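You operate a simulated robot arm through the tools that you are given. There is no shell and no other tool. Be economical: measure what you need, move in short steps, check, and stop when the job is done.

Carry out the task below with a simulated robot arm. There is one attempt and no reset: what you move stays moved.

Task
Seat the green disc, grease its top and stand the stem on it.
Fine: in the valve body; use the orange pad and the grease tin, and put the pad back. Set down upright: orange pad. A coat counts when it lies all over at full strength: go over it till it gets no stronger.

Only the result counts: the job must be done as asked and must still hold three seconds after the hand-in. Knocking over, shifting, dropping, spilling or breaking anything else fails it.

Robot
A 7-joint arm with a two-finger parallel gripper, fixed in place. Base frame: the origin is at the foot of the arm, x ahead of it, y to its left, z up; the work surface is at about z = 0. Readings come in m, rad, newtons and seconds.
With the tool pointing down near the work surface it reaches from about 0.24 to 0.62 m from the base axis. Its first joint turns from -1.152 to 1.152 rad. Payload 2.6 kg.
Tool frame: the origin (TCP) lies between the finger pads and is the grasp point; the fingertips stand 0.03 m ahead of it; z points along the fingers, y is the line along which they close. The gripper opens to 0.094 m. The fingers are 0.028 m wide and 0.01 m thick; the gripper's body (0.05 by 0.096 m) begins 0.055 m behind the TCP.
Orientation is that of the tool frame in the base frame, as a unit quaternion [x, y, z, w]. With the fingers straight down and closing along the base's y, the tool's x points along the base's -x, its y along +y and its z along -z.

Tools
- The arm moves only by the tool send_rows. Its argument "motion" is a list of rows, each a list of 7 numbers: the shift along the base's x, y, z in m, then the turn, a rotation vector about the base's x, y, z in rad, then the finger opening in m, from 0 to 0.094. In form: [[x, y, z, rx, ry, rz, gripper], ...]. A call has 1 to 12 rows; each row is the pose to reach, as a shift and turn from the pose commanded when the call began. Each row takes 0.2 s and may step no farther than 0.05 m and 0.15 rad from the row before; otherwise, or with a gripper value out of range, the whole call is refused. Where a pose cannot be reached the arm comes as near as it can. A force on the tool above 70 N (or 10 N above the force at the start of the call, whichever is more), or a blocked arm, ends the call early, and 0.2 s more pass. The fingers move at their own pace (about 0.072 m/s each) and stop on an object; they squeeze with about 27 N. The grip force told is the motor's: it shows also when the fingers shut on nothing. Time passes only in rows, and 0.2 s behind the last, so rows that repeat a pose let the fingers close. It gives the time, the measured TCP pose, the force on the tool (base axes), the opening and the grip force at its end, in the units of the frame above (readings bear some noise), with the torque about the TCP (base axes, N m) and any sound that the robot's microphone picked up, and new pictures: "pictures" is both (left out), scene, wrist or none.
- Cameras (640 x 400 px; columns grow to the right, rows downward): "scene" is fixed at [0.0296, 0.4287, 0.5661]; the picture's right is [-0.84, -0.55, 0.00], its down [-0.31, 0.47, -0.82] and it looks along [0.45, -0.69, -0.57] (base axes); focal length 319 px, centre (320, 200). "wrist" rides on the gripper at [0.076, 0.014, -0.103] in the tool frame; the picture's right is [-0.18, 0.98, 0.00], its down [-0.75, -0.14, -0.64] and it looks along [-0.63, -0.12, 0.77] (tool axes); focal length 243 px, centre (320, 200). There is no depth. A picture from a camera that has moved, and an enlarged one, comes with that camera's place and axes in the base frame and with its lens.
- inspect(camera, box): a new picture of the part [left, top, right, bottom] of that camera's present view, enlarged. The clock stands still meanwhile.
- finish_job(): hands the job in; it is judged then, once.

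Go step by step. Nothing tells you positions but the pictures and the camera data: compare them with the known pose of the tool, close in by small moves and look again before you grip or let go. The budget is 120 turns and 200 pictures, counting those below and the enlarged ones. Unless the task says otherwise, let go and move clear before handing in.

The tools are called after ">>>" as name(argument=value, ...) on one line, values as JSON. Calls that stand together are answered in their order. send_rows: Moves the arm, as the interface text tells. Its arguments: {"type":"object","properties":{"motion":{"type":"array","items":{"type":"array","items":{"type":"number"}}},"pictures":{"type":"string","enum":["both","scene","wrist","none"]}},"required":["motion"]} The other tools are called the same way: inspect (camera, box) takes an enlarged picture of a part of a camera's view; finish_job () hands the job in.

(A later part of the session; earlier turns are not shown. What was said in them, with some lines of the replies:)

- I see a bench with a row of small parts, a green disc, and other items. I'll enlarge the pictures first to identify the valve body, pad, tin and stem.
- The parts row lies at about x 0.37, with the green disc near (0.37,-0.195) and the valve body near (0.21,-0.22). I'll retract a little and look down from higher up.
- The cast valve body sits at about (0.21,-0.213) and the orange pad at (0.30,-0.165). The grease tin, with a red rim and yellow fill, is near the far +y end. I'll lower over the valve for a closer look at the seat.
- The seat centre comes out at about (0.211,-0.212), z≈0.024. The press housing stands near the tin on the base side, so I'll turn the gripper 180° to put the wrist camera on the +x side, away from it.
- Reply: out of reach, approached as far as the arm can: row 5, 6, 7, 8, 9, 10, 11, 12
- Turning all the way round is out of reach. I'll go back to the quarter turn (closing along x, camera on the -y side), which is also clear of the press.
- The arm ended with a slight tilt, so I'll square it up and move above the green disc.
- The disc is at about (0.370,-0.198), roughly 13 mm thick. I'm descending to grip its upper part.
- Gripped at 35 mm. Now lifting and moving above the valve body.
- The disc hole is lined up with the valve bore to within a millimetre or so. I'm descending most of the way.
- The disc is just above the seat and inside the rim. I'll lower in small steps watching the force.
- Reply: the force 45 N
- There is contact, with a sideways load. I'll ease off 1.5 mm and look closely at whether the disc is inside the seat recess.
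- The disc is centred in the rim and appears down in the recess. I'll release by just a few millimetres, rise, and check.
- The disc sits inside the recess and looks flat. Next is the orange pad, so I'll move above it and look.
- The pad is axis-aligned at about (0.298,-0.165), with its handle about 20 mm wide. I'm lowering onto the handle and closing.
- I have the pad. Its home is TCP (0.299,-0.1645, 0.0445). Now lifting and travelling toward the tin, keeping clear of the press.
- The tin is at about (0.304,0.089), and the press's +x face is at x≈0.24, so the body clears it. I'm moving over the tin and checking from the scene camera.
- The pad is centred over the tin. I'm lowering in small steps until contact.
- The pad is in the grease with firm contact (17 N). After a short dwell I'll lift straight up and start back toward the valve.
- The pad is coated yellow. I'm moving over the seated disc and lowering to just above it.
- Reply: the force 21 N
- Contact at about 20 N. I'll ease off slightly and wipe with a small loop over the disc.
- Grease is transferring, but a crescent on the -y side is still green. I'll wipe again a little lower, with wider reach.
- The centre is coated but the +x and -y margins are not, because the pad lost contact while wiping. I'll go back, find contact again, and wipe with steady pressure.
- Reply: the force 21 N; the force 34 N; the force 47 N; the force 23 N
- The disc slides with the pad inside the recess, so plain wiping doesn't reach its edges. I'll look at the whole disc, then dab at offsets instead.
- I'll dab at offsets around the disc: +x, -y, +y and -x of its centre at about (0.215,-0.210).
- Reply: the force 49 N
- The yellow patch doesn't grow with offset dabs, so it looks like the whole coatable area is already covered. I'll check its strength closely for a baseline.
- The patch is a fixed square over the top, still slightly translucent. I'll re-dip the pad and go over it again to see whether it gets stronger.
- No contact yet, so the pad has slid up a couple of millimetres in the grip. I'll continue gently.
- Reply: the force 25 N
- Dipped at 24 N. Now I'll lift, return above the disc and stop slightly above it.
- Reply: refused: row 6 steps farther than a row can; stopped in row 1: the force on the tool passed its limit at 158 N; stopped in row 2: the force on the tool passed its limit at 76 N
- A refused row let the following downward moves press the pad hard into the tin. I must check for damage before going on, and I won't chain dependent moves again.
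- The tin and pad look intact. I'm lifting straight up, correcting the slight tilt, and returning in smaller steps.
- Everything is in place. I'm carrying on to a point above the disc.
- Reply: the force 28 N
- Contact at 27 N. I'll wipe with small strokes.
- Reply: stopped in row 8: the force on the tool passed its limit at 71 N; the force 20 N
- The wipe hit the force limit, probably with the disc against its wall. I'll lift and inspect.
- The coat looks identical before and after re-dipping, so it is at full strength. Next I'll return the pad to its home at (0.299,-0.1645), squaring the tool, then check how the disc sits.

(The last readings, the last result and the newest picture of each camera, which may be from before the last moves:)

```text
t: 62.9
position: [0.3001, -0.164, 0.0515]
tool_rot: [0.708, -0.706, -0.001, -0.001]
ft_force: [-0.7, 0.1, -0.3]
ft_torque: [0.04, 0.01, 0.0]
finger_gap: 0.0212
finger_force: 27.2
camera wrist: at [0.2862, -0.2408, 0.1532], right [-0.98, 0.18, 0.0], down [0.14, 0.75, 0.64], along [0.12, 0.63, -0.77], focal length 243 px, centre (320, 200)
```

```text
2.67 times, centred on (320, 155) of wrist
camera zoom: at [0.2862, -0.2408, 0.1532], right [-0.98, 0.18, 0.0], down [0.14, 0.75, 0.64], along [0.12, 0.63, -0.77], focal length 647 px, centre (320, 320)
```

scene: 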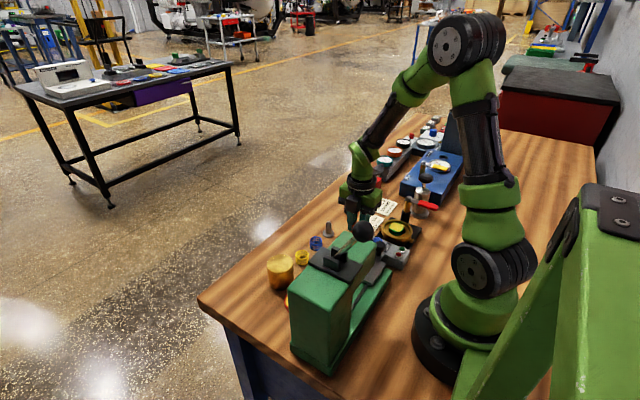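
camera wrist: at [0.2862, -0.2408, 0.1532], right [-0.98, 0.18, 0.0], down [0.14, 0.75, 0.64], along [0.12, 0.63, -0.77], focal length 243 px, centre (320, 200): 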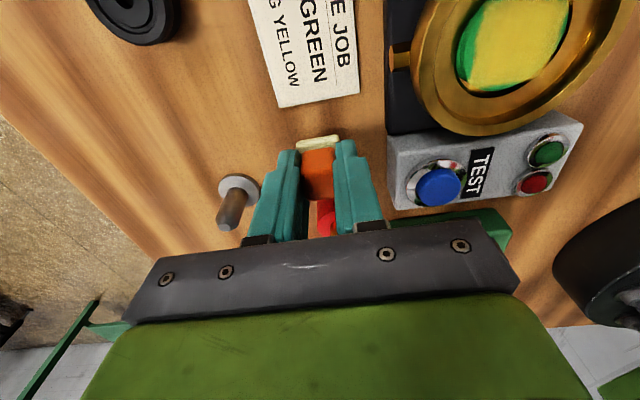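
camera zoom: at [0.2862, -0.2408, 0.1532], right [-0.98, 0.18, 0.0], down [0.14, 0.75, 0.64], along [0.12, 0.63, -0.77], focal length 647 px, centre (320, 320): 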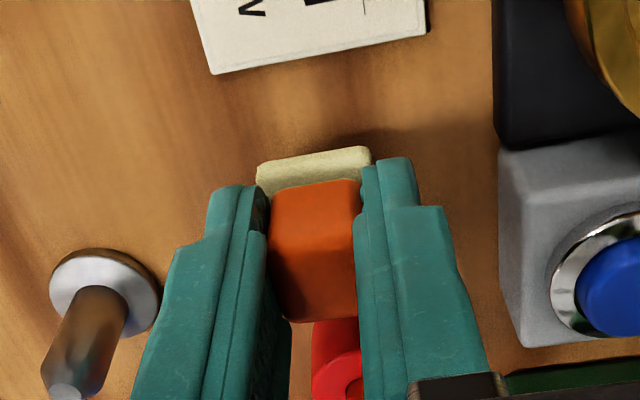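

>>> send_rows(motion=[[-0.0005, 0, -0.003, 0, 0, 0, 0.01], [-0.0005, 0, -0.006, 0, 0, 0, 0.01], [-0.0005, 0, -0.008, 0, 0, 0, 0.01]], pictures="none")

```text
t: 63.6
position: [0.2984, -0.1637, 0.0423]
tool_rot: [0.708, -0.707, -0.001, -0.001]
ft_force: [-0.7, 0.1, -0.6]
ft_torque: [-0.08, 0.02, 0.0]
finger_gap: 0.0208
finger_force: 26.6
```

>>> send_rows(motion=[[0, 0, -0.001, 0, 0, 0, 0.01], [0, 0, -0.002, 0, 0, 0, 0.01]], pictures="none")

```text
t: 64.2
position: [0.2985, -0.164, 0.0409]
tool_rot: [0.708, -0.706, 0.0, -0.002]
ft_force: [0.6, 0.0, 0.6]
ft_torque: [-0.01, -0.01, 0.02]
finger_gap: 0.0207
finger_force: 27.2
```

>>> send_rows(motion=[[0, 0, -0.001, 0, 0, 0, 0.01], [0, 0, -0.002, 0, 0, 0, 0.01]], pictures="none")

```text
t: 64.8
position: [0.2996, -0.1646, 0.04]
tool_rot: [-0.707, 0.707, 0.0, 0.002]
ft_force: [-11.2, 6.8, 39.5]
ft_torque: [0.25, 0.38, 0.01]
finger_gap: 0.0209
finger_force: 27.2
```

The pad is on the table. I'll ease off, open and rise.

>>> send_rows(motion=[[0, 0, 0.001, 0, 0, 0, 0.01], [0, 0, 0.001, 0, 0, 0, 0.035], [0, 0, 0.001, 0, 0, 0, 0.045], [0, 0, 0.03, 0, 0, 0, 0.05], [0, 0, 0.07, 0, 0, 0, 0.05]], pictures="wrist")

>>> inspect(camera="wrist", box=[220, 60, 420, 210])

>>> inspect(camera="wrist", box=[390, 0, 590, 130])

```text
t: 66.0
position: [0.2965, -0.1654, 0.1058]
tool_rot: [0.707, -0.707, -0.002, 0.0]
ft_force: [0.1, 0.3, -0.1]
ft_torque: [0.02, -0.02, -0.03]
finger_gap: 0.0503
finger_force: 0.0
camera wrist: at [0.2836, -0.2427, 0.2084], right [-0.98, 0.18, 0.0], down [0.14, 0.75, 0.64], along [0.12, 0.63, -0.77], focal length 243 px, centre (320, 200)
```

wrist: 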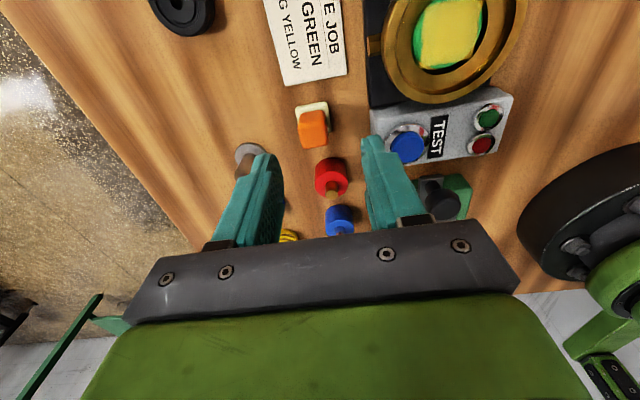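

```text
2.67 times, centred on (320, 135) of wrist
camera zoom: at [0.2836, -0.2427, 0.2084], right [-0.98, 0.18, 0.0], down [0.14, 0.75, 0.64], along [0.12, 0.63, -0.77], focal length 647 px, centre (320, 373)
```

zoom: 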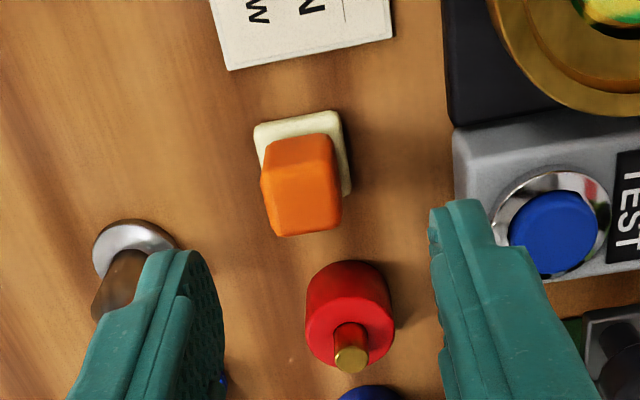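

```text
3.08 times, centred on (490, 65) of wrist
camera zoom: at [0.2836, -0.2427, 0.2084], right [-0.98, 0.18, 0.0], down [0.14, 0.75, 0.64], along [0.12, 0.63, -0.77], focal length 746 px, centre (-203, 615)
```

zoom: 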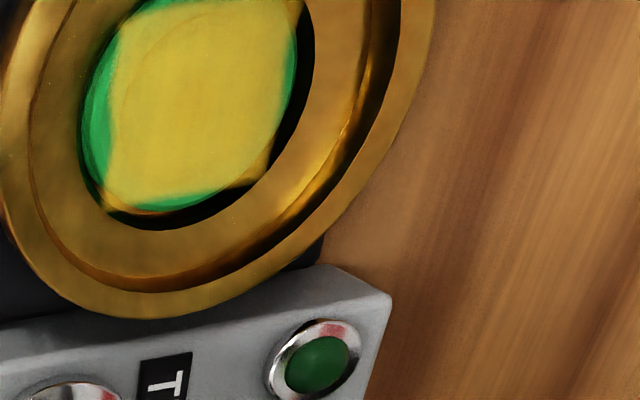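

The pad is back upright, but by comparison with its neighbours it sits about 5–6 mm further +x than originally. I'll re-grip it and shift it back.

>>> send_rows(motion=[[0, 0, -0.04, 0, 0, 0, 0.05], [0, 0, -0.067, 0, 0, 0, 0.05], [0, 0, -0.067, 0, 0, 0, 0.01], [0, 0, -0.067, 0, 0, 0, 0.01], [0, 0, -0.067, 0, 0, 0, 0.01], [0, 0, -0.062, 0, 0, 0, 0.01], [-0.0055, 0, -0.062, 0, 0, 0, 0.01], [-0.0055, 0, -0.0655, 0, 0, 0, 0.01], [-0.0055, 0, -0.067, 0, 0, 0, 0.01]], pictures="none")

```text
t: 68.0
position: [0.2939, -0.1645, 0.0407]
tool_rot: [-0.707, 0.707, 0.001, 0.001]
ft_force: [-0.1, 0.3, 1.3]
ft_torque: [0.02, 0.02, -0.01]
finger_gap: 0.0209
finger_force: 27.2
```

>>> send_rows(motion=[[0, 0, -0.0005, 0, 0, 0, 0.01], [0, 0, -0.0005, 0, 0, 0, 0.035], [0, 0, -0.0005, 0, 0, 0, 0.045], [0, 0, 0.03, 0, 0, 0, 0.05], [0, 0, 0.067, 0, 0, 0, 0.05], [0.04, -0.02, 0.09, 0, 0, 0, 0.05], [0.08, -0.03, 0.1, 0, 0, 0, 0.05]])

>>> inspect(camera="wrist", box=[280, 30, 480, 180])

>>> inspect(camera="scene", box=[375, 205, 425, 255])

```text
refused: row 6 steps farther than a row can; nothing moved
```

```text
2.67 times, centred on (380, 105) of wrist
camera zoom: at [0.2805, -0.2425, 0.1423], right [-0.98, 0.18, 0.0], down [0.14, 0.75, 0.64], along [0.12, 0.63, -0.77], focal length 647 px, centre (160, 453)
```

zoom: 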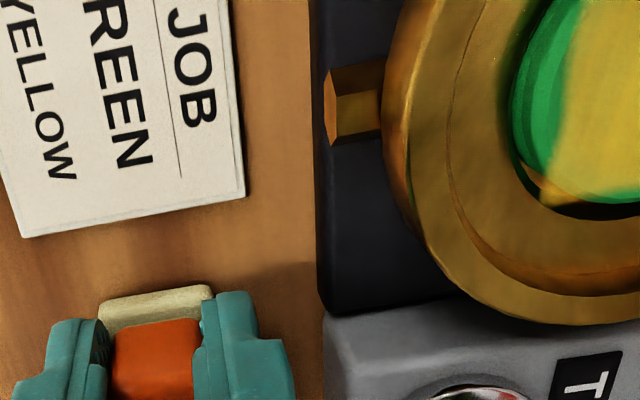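

```text
8.00 times, centred on (400, 230) of scene
camera zoom: at [0.0296, 0.4287, 0.5661], right [-0.84, -0.55, 0.0], down [-0.31, 0.47, -0.82], along [0.45, -0.69, -0.57], focal length 2555 px, centre (-320, -40)
```

zoom: 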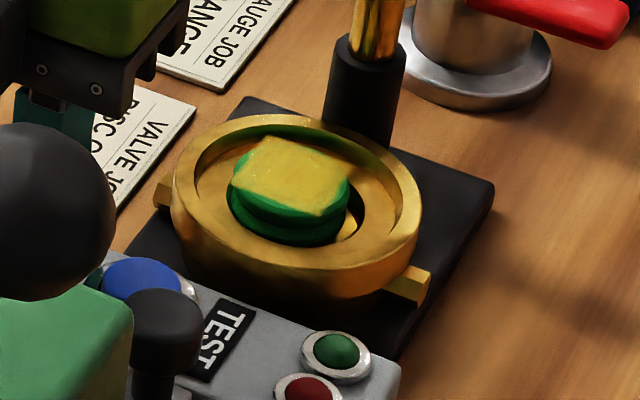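

>>> send_rows(motion=[[0, 0, -0.0005, 0, 0, 0, 0.01], [0, 0, -0.0005, 0, 0, 0, 0.035], [0, 0, -0.0005, 0, 0, 0, 0.045], [0, 0, 0.03, 0, 0, 0, 0.05], [0, 0, 0.065, 0, 0, 0, 0.05], [0.005, 0, 0.067, 0, 0, 0, 0.05]], pictures="none")

>>> inspect(camera="wrist", box=[220, 60, 420, 210])

```text
t: 69.5
position: [0.2986, -0.1645, 0.1092]
tool_rot: [0.708, -0.706, 0.0, -0.002]
ft_force: [0.2, -0.6, -0.2]
ft_torque: [-0.01, -0.01, 0.01]
finger_gap: 0.0502
finger_force: 0.0
```

```text
2.67 times, centred on (320, 135) of wrist
camera zoom: at [0.2863, -0.2415, 0.2109], right [-0.98, 0.18, 0.0], down [0.14, 0.75, 0.64], along [0.12, 0.63, -0.77], focal length 647 px, centre (320, 373)
```

zoom: 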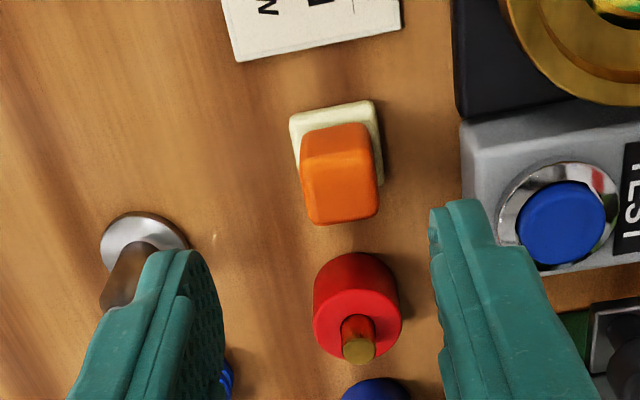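

The pad is now within about 2 mm of its original spot and upright. Now a closer look at the disc's level from directly above it.

>>> send_rows(motion=[[-0.03, -0.01, 0.01, 0, 0, 0, 0.05], [-0.05, -0.03, 0.02, 0, 0, 0, 0.05]], pictures="wrist")

>>> inspect(camera="wrist", box=[290, 20, 440, 140])

>>> inspect(camera="scene", box=[386, 217, 414, 239])

```text
t: 70.0
position: [0.249, -0.1938, 0.1308]
tool_rot: [0.708, -0.707, 0.0, 0.0]
ft_force: [0.0, 0.4, 0.8]
ft_torque: [-0.01, 0.02, 0.02]
finger_gap: 0.0499
finger_force: 0.1
camera wrist: at [0.2352, -0.2709, 0.2323], right [-0.98, 0.18, 0.0], down [0.14, 0.75, 0.64], along [0.12, 0.63, -0.77], focal length 243 px, centre (320, 200)
```

wrist: 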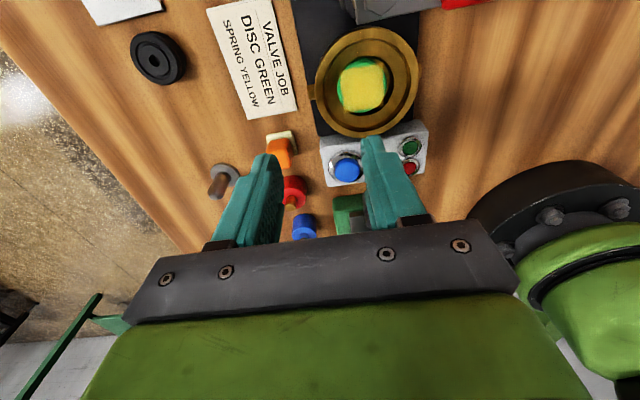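

```text
3.33 times, centred on (365, 80) of wrist
camera zoom: at [0.2352, -0.2709, 0.2323], right [-0.98, 0.18, 0.0], down [0.14, 0.75, 0.64], along [0.12, 0.63, -0.77], focal length 809 px, centre (170, 600)
```

zoom: 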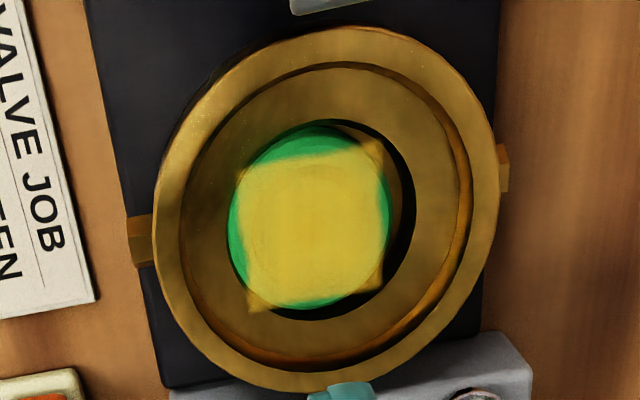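

```text
16.00 times, centred on (400, 228) of scene
camera zoom: at [0.0296, 0.4287, 0.5661], right [-0.84, -0.55, 0.0], down [-0.31, 0.47, -0.82], along [0.45, -0.69, -0.57], focal length 5110 px, centre (-960, -248)
```

zoom: 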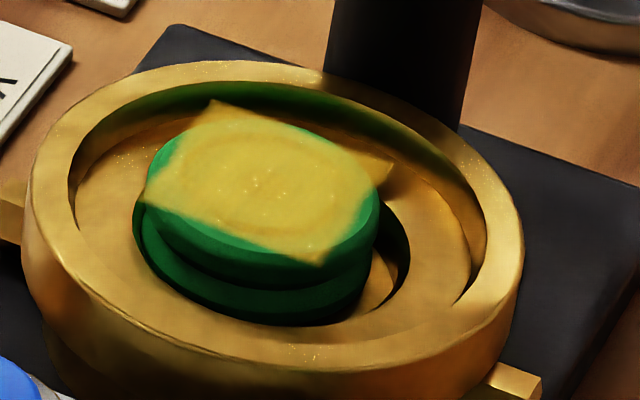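

The disc lies flat in the recess, resting toward its +x wall, with the coat complete. Now for the stem: I'm moving above it at about (0.370,-0.137).

>>> send_rows(motion=[[0.03, 0.012, 0.01, 0, 0, 0, 0.05], [0.065, 0.03, 0.01, 0, 0, 0, 0.05], [0.1, 0.05, 0.01, 0, 0, 0, 0.05], [0.121, 0.057, 0, 0, 0, 0, 0.05]], pictures="wrist")

>>> inspect(camera="wrist", box=[220, 60, 420, 210])

>>> inspect(camera="scene", box=[300, 200, 360, 260])

```text
t: 71.0
position: [0.3713, -0.1385, 0.1288]
tool_rot: [0.708, -0.706, 0.0, -0.001]
ft_force: [0.6, -1.1, -0.6]
ft_torque: [-0.02, 0.0, 0.01]
finger_gap: 0.0501
finger_force: 0.1
camera wrist: at [0.3572, -0.2148, 0.2305], right [-0.98, 0.18, 0.0], down [0.14, 0.75, 0.64], along [0.12, 0.63, -0.77], focal length 243 px, centre (320, 200)
```

wrist: 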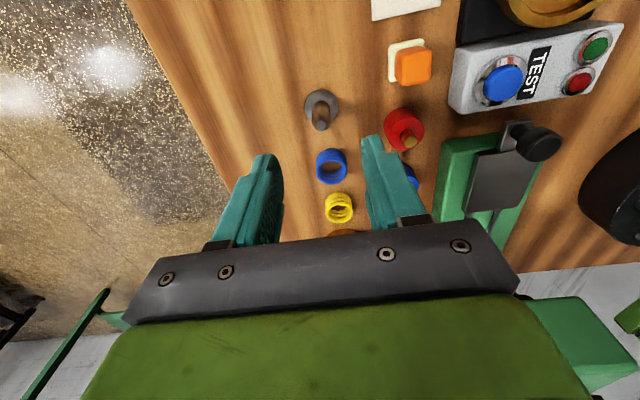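

```text
2.67 times, centred on (320, 135) of wrist
camera zoom: at [0.3572, -0.2148, 0.2305], right [-0.98, 0.18, 0.0], down [0.14, 0.75, 0.64], along [0.12, 0.63, -0.77], focal length 647 px, centre (320, 373)
```

zoom: 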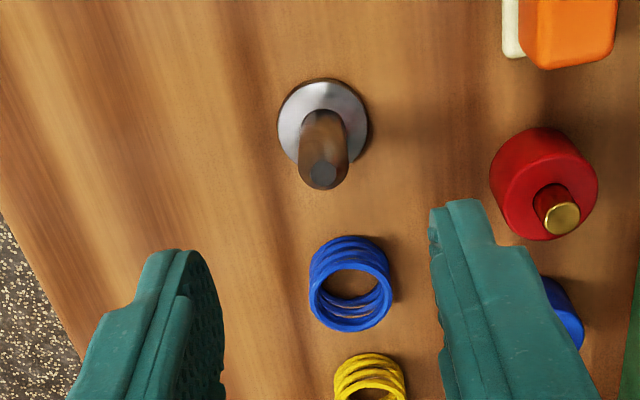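

```text
6.67 times, centred on (330, 230) of scene
camera zoom: at [0.0296, 0.4287, 0.5661], right [-0.84, -0.55, 0.0], down [-0.31, 0.47, -0.82], along [0.45, -0.69, -0.57], focal length 2129 px, centre (253, 0)
```

zoom: 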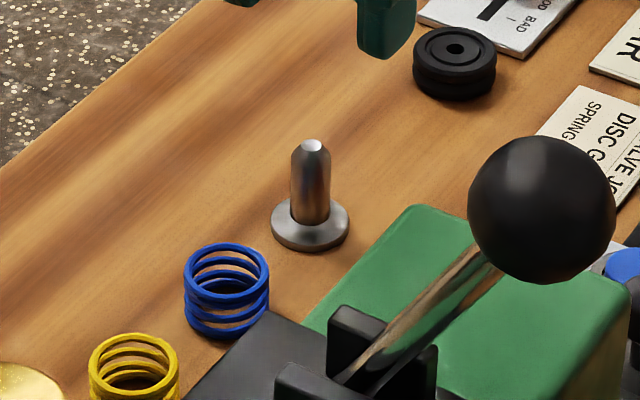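

The stem stands at about (0.371,-0.138), some 47 mm tall with a 30 mm flange. I'm descending to grip its rod.

>>> send_rows(motion=[[0, 0, -0.04, 0, 0, 0, 0.05], [0, 0, -0.07, 0, 0, 0, 0.05], [0, 0, -0.082, 0, 0, 0, 0.04]], pictures="wrist")

>>> inspect(camera="wrist", box=[240, 90, 400, 210])

```text
t: 71.8
position: [0.3701, -0.1385, 0.0454]
tool_rot: [0.708, -0.706, -0.001, -0.001]
ft_force: [0.2, 0.3, -0.4]
ft_torque: [-0.01, 0.01, 0.01]
finger_gap: 0.04
finger_force: 0.1
camera wrist: at [0.3567, -0.2156, 0.1464], right [-0.98, 0.18, 0.0], down [0.14, 0.75, 0.64], along [0.12, 0.63, -0.77], focal length 243 px, centre (320, 200)
```

wrist: 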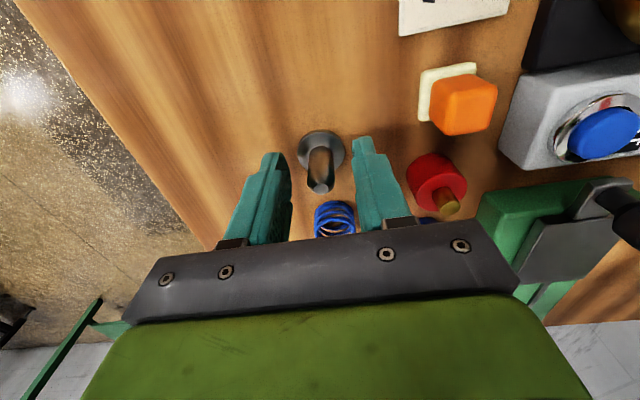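

```text
3.33 times, centred on (320, 150) of wrist
camera zoom: at [0.3567, -0.2156, 0.1464], right [-0.98, 0.18, 0.0], down [0.14, 0.75, 0.64], along [0.12, 0.63, -0.77], focal length 809 px, centre (320, 367)
```

zoom: 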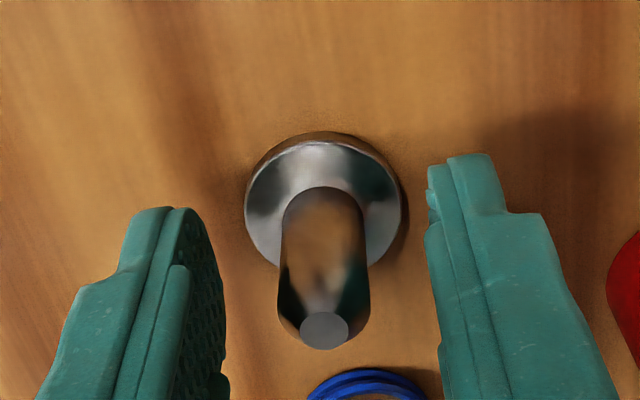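

>>> send_rows(motion=[[0, 0, 0, 0, 0, 0, 0.02], [0, 0, 0, 0, 0, 0, 0.005], [0, 0, 0, 0, 0, 0, 0.005], [0, 0, 0, 0, 0, 0, 0.005]], pictures="none")

```text
t: 72.8
position: [0.3704, -0.1395, 0.0452]
tool_rot: [0.707, -0.707, -0.001, 0.0]
ft_force: [-0.1, -0.5, -0.1]
ft_torque: [0.01, -0.03, -0.03]
finger_gap: 0.0149
finger_force: 27.1
```

Gripped the rod (15 mm). Lifting and carrying it over the disc.

>>> send_rows(motion=[[0, 0, 0.04, 0, 0, 0, 0.005], [0, 0, 0.075, 0, 0, 0, 0.005], [-0.03, -0.014, 0.085, 0, 0, 0, 0.005], [-0.07, -0.032, 0.085, 0, 0, 0, 0.005], [-0.11, -0.05, 0.085, 0, 0, 0, 0.005], [-0.14, -0.066, 0.08, 0, 0, 0, 0.005], [-0.156, -0.0715, 0.065, 0, 0, 0, 0.005], [-0.156, -0.0715, 0.055, 0, 0, 0, 0.005]], pictures="none")

>>> inspect(camera="wrist", box=[240, 60, 400, 210])

>>> inspect(camera="scene", box=[375, 195, 425, 245])

```text
t: 74.7
position: [0.2132, -0.2087, 0.1015]
tool_rot: [0.708, -0.706, -0.001, -0.001]
ft_force: [0.4, -0.6, -1.7]
ft_torque: [0.02, 0.01, 0.01]
finger_gap: 0.0148
finger_force: 26.3
```

```text
2.67 times, centred on (320, 135) of wrist
camera zoom: at [0.1997, -0.2866, 0.203], right [-0.98, 0.18, 0.0], down [0.14, 0.75, 0.64], along [0.12, 0.63, -0.77], focal length 647 px, centre (320, 373)
```

zoom: 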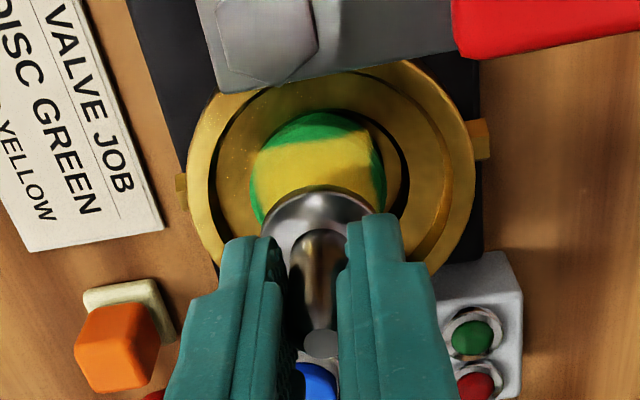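

```text
8.00 times, centred on (400, 220) of scene
camera zoom: at [0.0296, 0.4287, 0.5661], right [-0.84, -0.55, 0.0], down [-0.31, 0.47, -0.82], along [0.45, -0.69, -0.57], focal length 2555 px, centre (-320, 40)
```

zoom: 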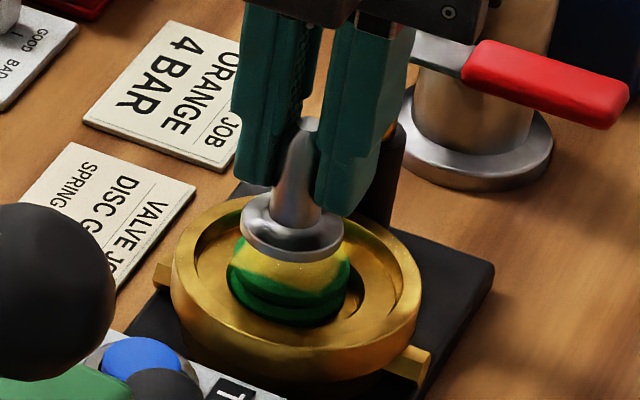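

In x the stem is aligned, but the disc lies about 4 mm further -y. I'll correct that, lower most of the way and recheck.

>>> send_rows(motion=[[0.001, -0.004, -0.004, 0, 0, 0, 0.005], [0.001, -0.004, -0.009, 0, 0, 0, 0.005]], pictures="none")

>>> inspect(camera="wrist", box=[270, 80, 370, 180])

>>> inspect(camera="scene", box=[380, 205, 420, 245])

```text
t: 75.2
position: [0.2149, -0.2138, 0.0915]
tool_rot: [0.707, -0.707, -0.002, 0.0]
ft_force: [-0.9, 0.4, -1.1]
ft_torque: [-0.04, 0.03, 0.01]
finger_gap: 0.015
finger_force: 27.2
```

```text
4.00 times, centred on (320, 130) of wrist
camera zoom: at [0.2016, -0.2907, 0.1938], right [-0.98, 0.18, 0.0], down [0.14, 0.75, 0.64], along [0.12, 0.63, -0.77], focal length 970 px, centre (320, 480)
```

zoom: 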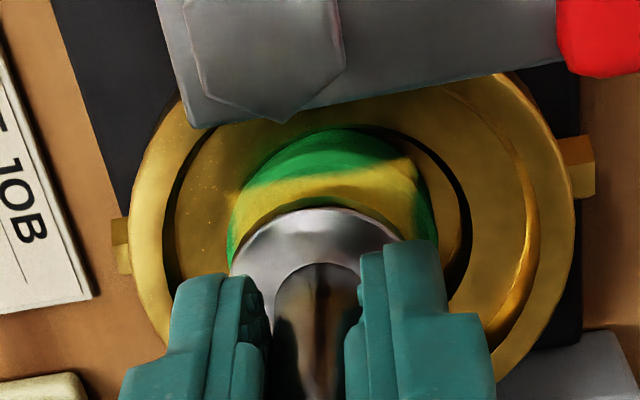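

```text
10.00 times, centred on (400, 225) of scene
camera zoom: at [0.0296, 0.4287, 0.5661], right [-0.84, -0.55, 0.0], down [-0.31, 0.47, -0.82], along [0.45, -0.69, -0.57], focal length 3194 px, centre (-480, -50)
```

zoom: 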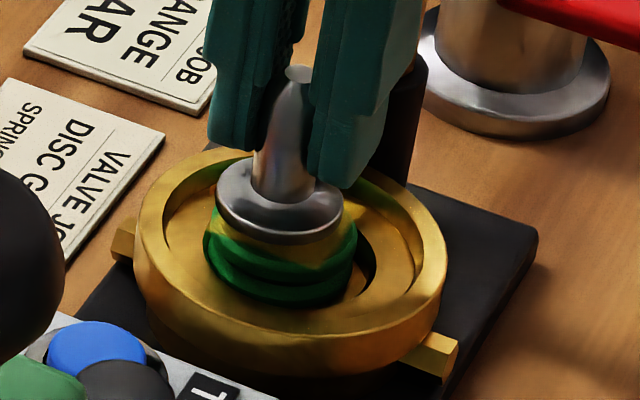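

The flange is now within about 1–2 mm of the disc centre. I'll fine-tune and lower to contact in small steps.

>>> send_rows(motion=[[-0.001, -0.001, -0.002, 0, 0, 0, 0.005], [-0.001, -0.001, -0.004, 0, 0, 0, 0.005]], pictures="none")

>>> inspect(camera="scene", box=[380, 205, 420, 245])

>>> inspect(camera="wrist", box=[270, 80, 370, 180])

```text
t: 75.8
position: [0.213, -0.2142, 0.0885]
tool_rot: [0.707, -0.707, -0.001, 0.0]
ft_force: [0.6, -0.1, -1.1]
ft_torque: [-0.01, -0.06, 0.03]
finger_gap: 0.0146
finger_force: 26.9
```

```text
10.00 times, centred on (400, 225) of scene
camera zoom: at [0.0296, 0.4287, 0.5661], right [-0.84, -0.55, 0.0], down [-0.31, 0.47, -0.82], along [0.45, -0.69, -0.57], focal length 3194 px, centre (-480, -50)
```

zoom: 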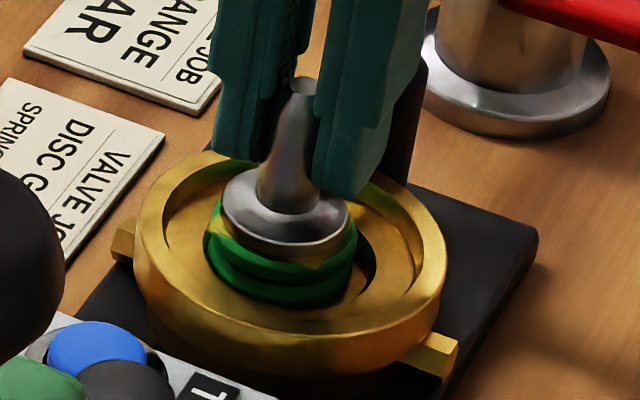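

```text
4.00 times, centred on (320, 130) of wrist
camera zoom: at [0.2003, -0.2918, 0.19], right [-0.98, 0.18, 0.0], down [0.14, 0.75, 0.64], along [0.12, 0.63, -0.77], focal length 970 px, centre (320, 480)
```

zoom: 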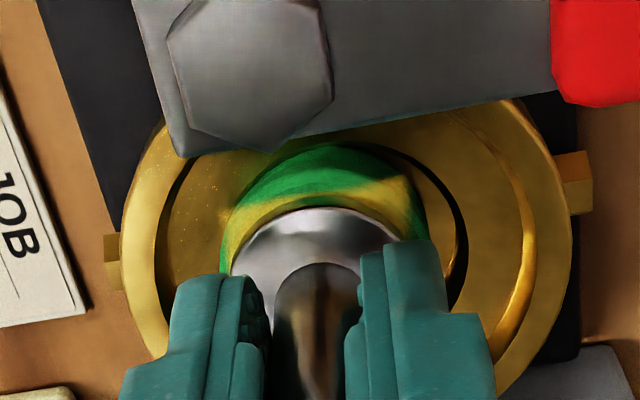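

>>> send_rows(motion=[[0.0005, -0.001, 0, 0, 0, 0, 0.005], [0.0005, -0.001, -0.0015, 0, 0, 0, 0.005], [0.0005, -0.001, -0.0015, 0, 0, 0, 0.005]], pictures="none")

```text
t: 76.7
position: [0.2146, -0.215, 0.0867]
tool_rot: [0.708, -0.707, -0.001, 0.0]
ft_force: [-1.8, 0.3, 3.9]
ft_torque: [0.04, 0.03, 0.0]
finger_gap: 0.0146
finger_force: 26.9
```

Light contact has begun. One more millimetre to seat it flat, then check.

>>> send_rows(motion=[[0, 0, -0.0007, 0, 0, 0, 0.005], [0, 0, -0.0007, 0, 0, 0, 0.005]], pictures="none")

>>> inspect(camera="scene", box=[380, 205, 420, 245])

```text
t: 77.2
position: [0.2147, -0.2148, 0.0863]
tool_rot: [0.708, -0.706, -0.001, -0.002]
ft_force: [0.8, -1.6, 6.1]
ft_torque: [-0.01, -0.04, -0.02]
finger_gap: 0.0148
finger_force: 27.0
```

```text
10.00 times, centred on (400, 225) of scene
camera zoom: at [0.0296, 0.4287, 0.566], right [-0.84, -0.55, 0.0], down [-0.31, 0.47, -0.82], along [0.45, -0.69, -0.57], focal length 3194 px, centre (-480, -50)
```

zoom: 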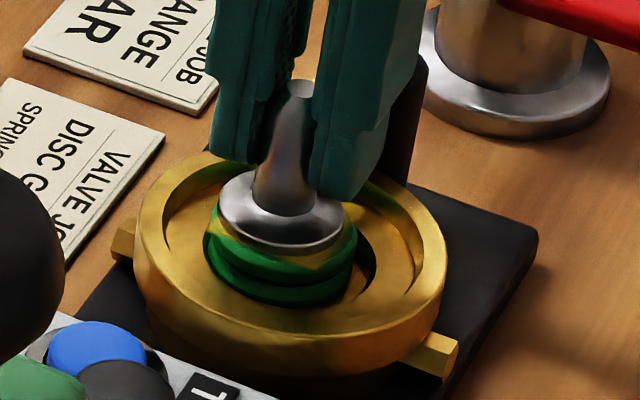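

>>> send_rows(motion=[[0, 0, -0.001, 0, 0, 0, 0.005], [0, 0, -0.001, 0, 0, 0, 0.005]], pictures="none")

```text
t: 77.8
position: [0.2139, -0.2158, 0.0853]
tool_rot: [0.708, -0.707, 0.001, -0.001]
ft_force: [0.6, -0.5, 19.1]
ft_torque: [0.02, 0.0, 0.01]
finger_gap: 0.0147
finger_force: 27.0
```

Firm vertical contact (19 N) with no sideways load or torque, so it is flat. I'll ease off half a millimetre, open gently and rise straight up.

>>> send_rows(motion=[[0, 0, 0.0007, 0, 0, 0, 0.005], [0, 0, 0.0007, 0, 0, 0, 0.018], [0, 0, 0.0007, 0, 0, 0, 0.026], [0, 0, 0.0007, 0, 0, 0, 0.034], [0, 0, 0.02, 0, 0, 0, 0.036], [0, 0, 0.05, 0, 0, 0, 0.04], [0, 0, 0.09, 0, 0, 0, 0.05], [0.04, 0, 0.11, 0, 0, 0, 0.05], [0.08, 0, 0.12, 0, 0, 0, 0.05]])

>>> inspect(camera="scene", box=[375, 195, 425, 245])

>>> inspect(camera="wrist", box=[240, 20, 480, 180])

```text
t: 79.8
position: [0.2944, -0.215, 0.203]
tool_rot: [0.708, -0.707, -0.002, 0.001]
ft_force: [0.4, 0.6, -0.1]
ft_torque: [0.01, 0.0, 0.02]
finger_gap: 0.0503
finger_force: 0.1
camera wrist: at [0.282, -0.2917, 0.3058], right [-0.98, 0.18, 0.0], down [0.14, 0.75, 0.64], along [0.12, 0.63, -0.77], focal length 243 px, centre (320, 200)
```

scene: 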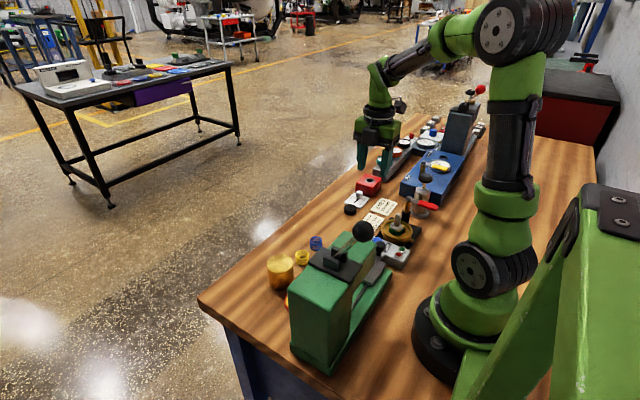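
wrist: 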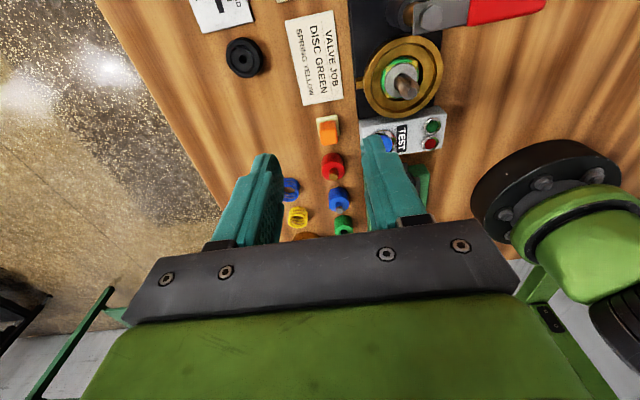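

```text
8.00 times, centred on (400, 220) of scene
camera zoom: at [0.0295, 0.4287, 0.5661], right [-0.84, -0.55, 0.0], down [-0.31, 0.47, -0.82], along [0.45, -0.69, -0.57], focal length 2555 px, centre (-320, 40)
```

zoom: 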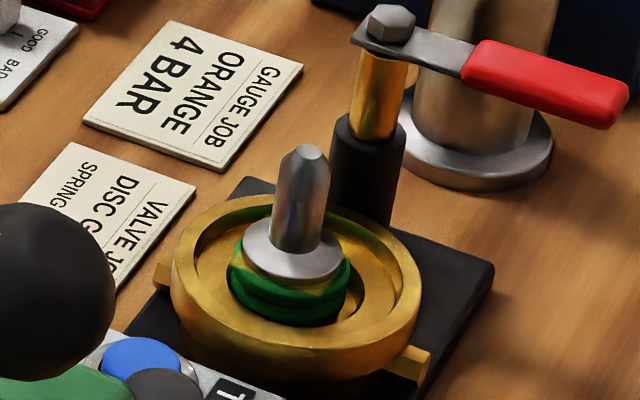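

```text
2.50 times, centred on (360, 100) of wrist
camera zoom: at [0.282, -0.2917, 0.3058], right [-0.98, 0.18, 0.0], down [0.14, 0.75, 0.64], along [0.12, 0.63, -0.77], focal length 606 px, centre (220, 450)
```

zoom: 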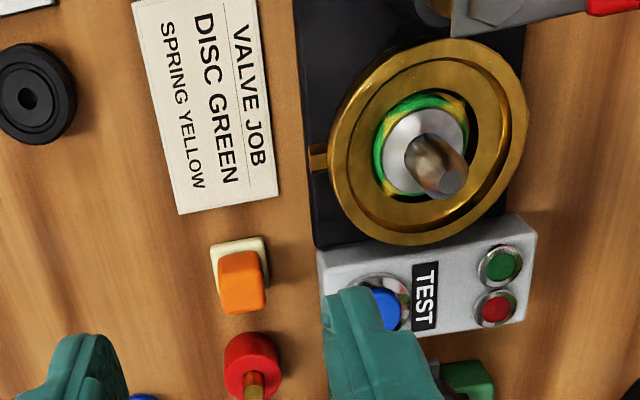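

The stem stands upright on the greased disc in the valve, the pad is back upright, everything else is undisturbed and the arm is clear. I'm handing in.

>>> finish_job()

```text
The job is handed in.
```

I handed the job in: the green disc is seated in the valve body, its top is greased, the stem stands upright on it, and the orange pad is back in place.

- **Disc:** it lies flat in the recess but rests against the +x side, a few millimetres off centre, because wiping slid it there.
- **Grease:** a second dip and wipe left the coat looking the same, so I took it as full strength. The yellow covers a square over the top with a thin green margin at the edge. That square did not grow when I pressed the pad at offsets, so I took it to be the whole area that takes grease.
- **Pad:** it stands upright within about 2 mm of where it started.
- **Tin:** a sequencing error of mine pressed the pad into it at 158 N. Neither showed any damage or movement afterwards.
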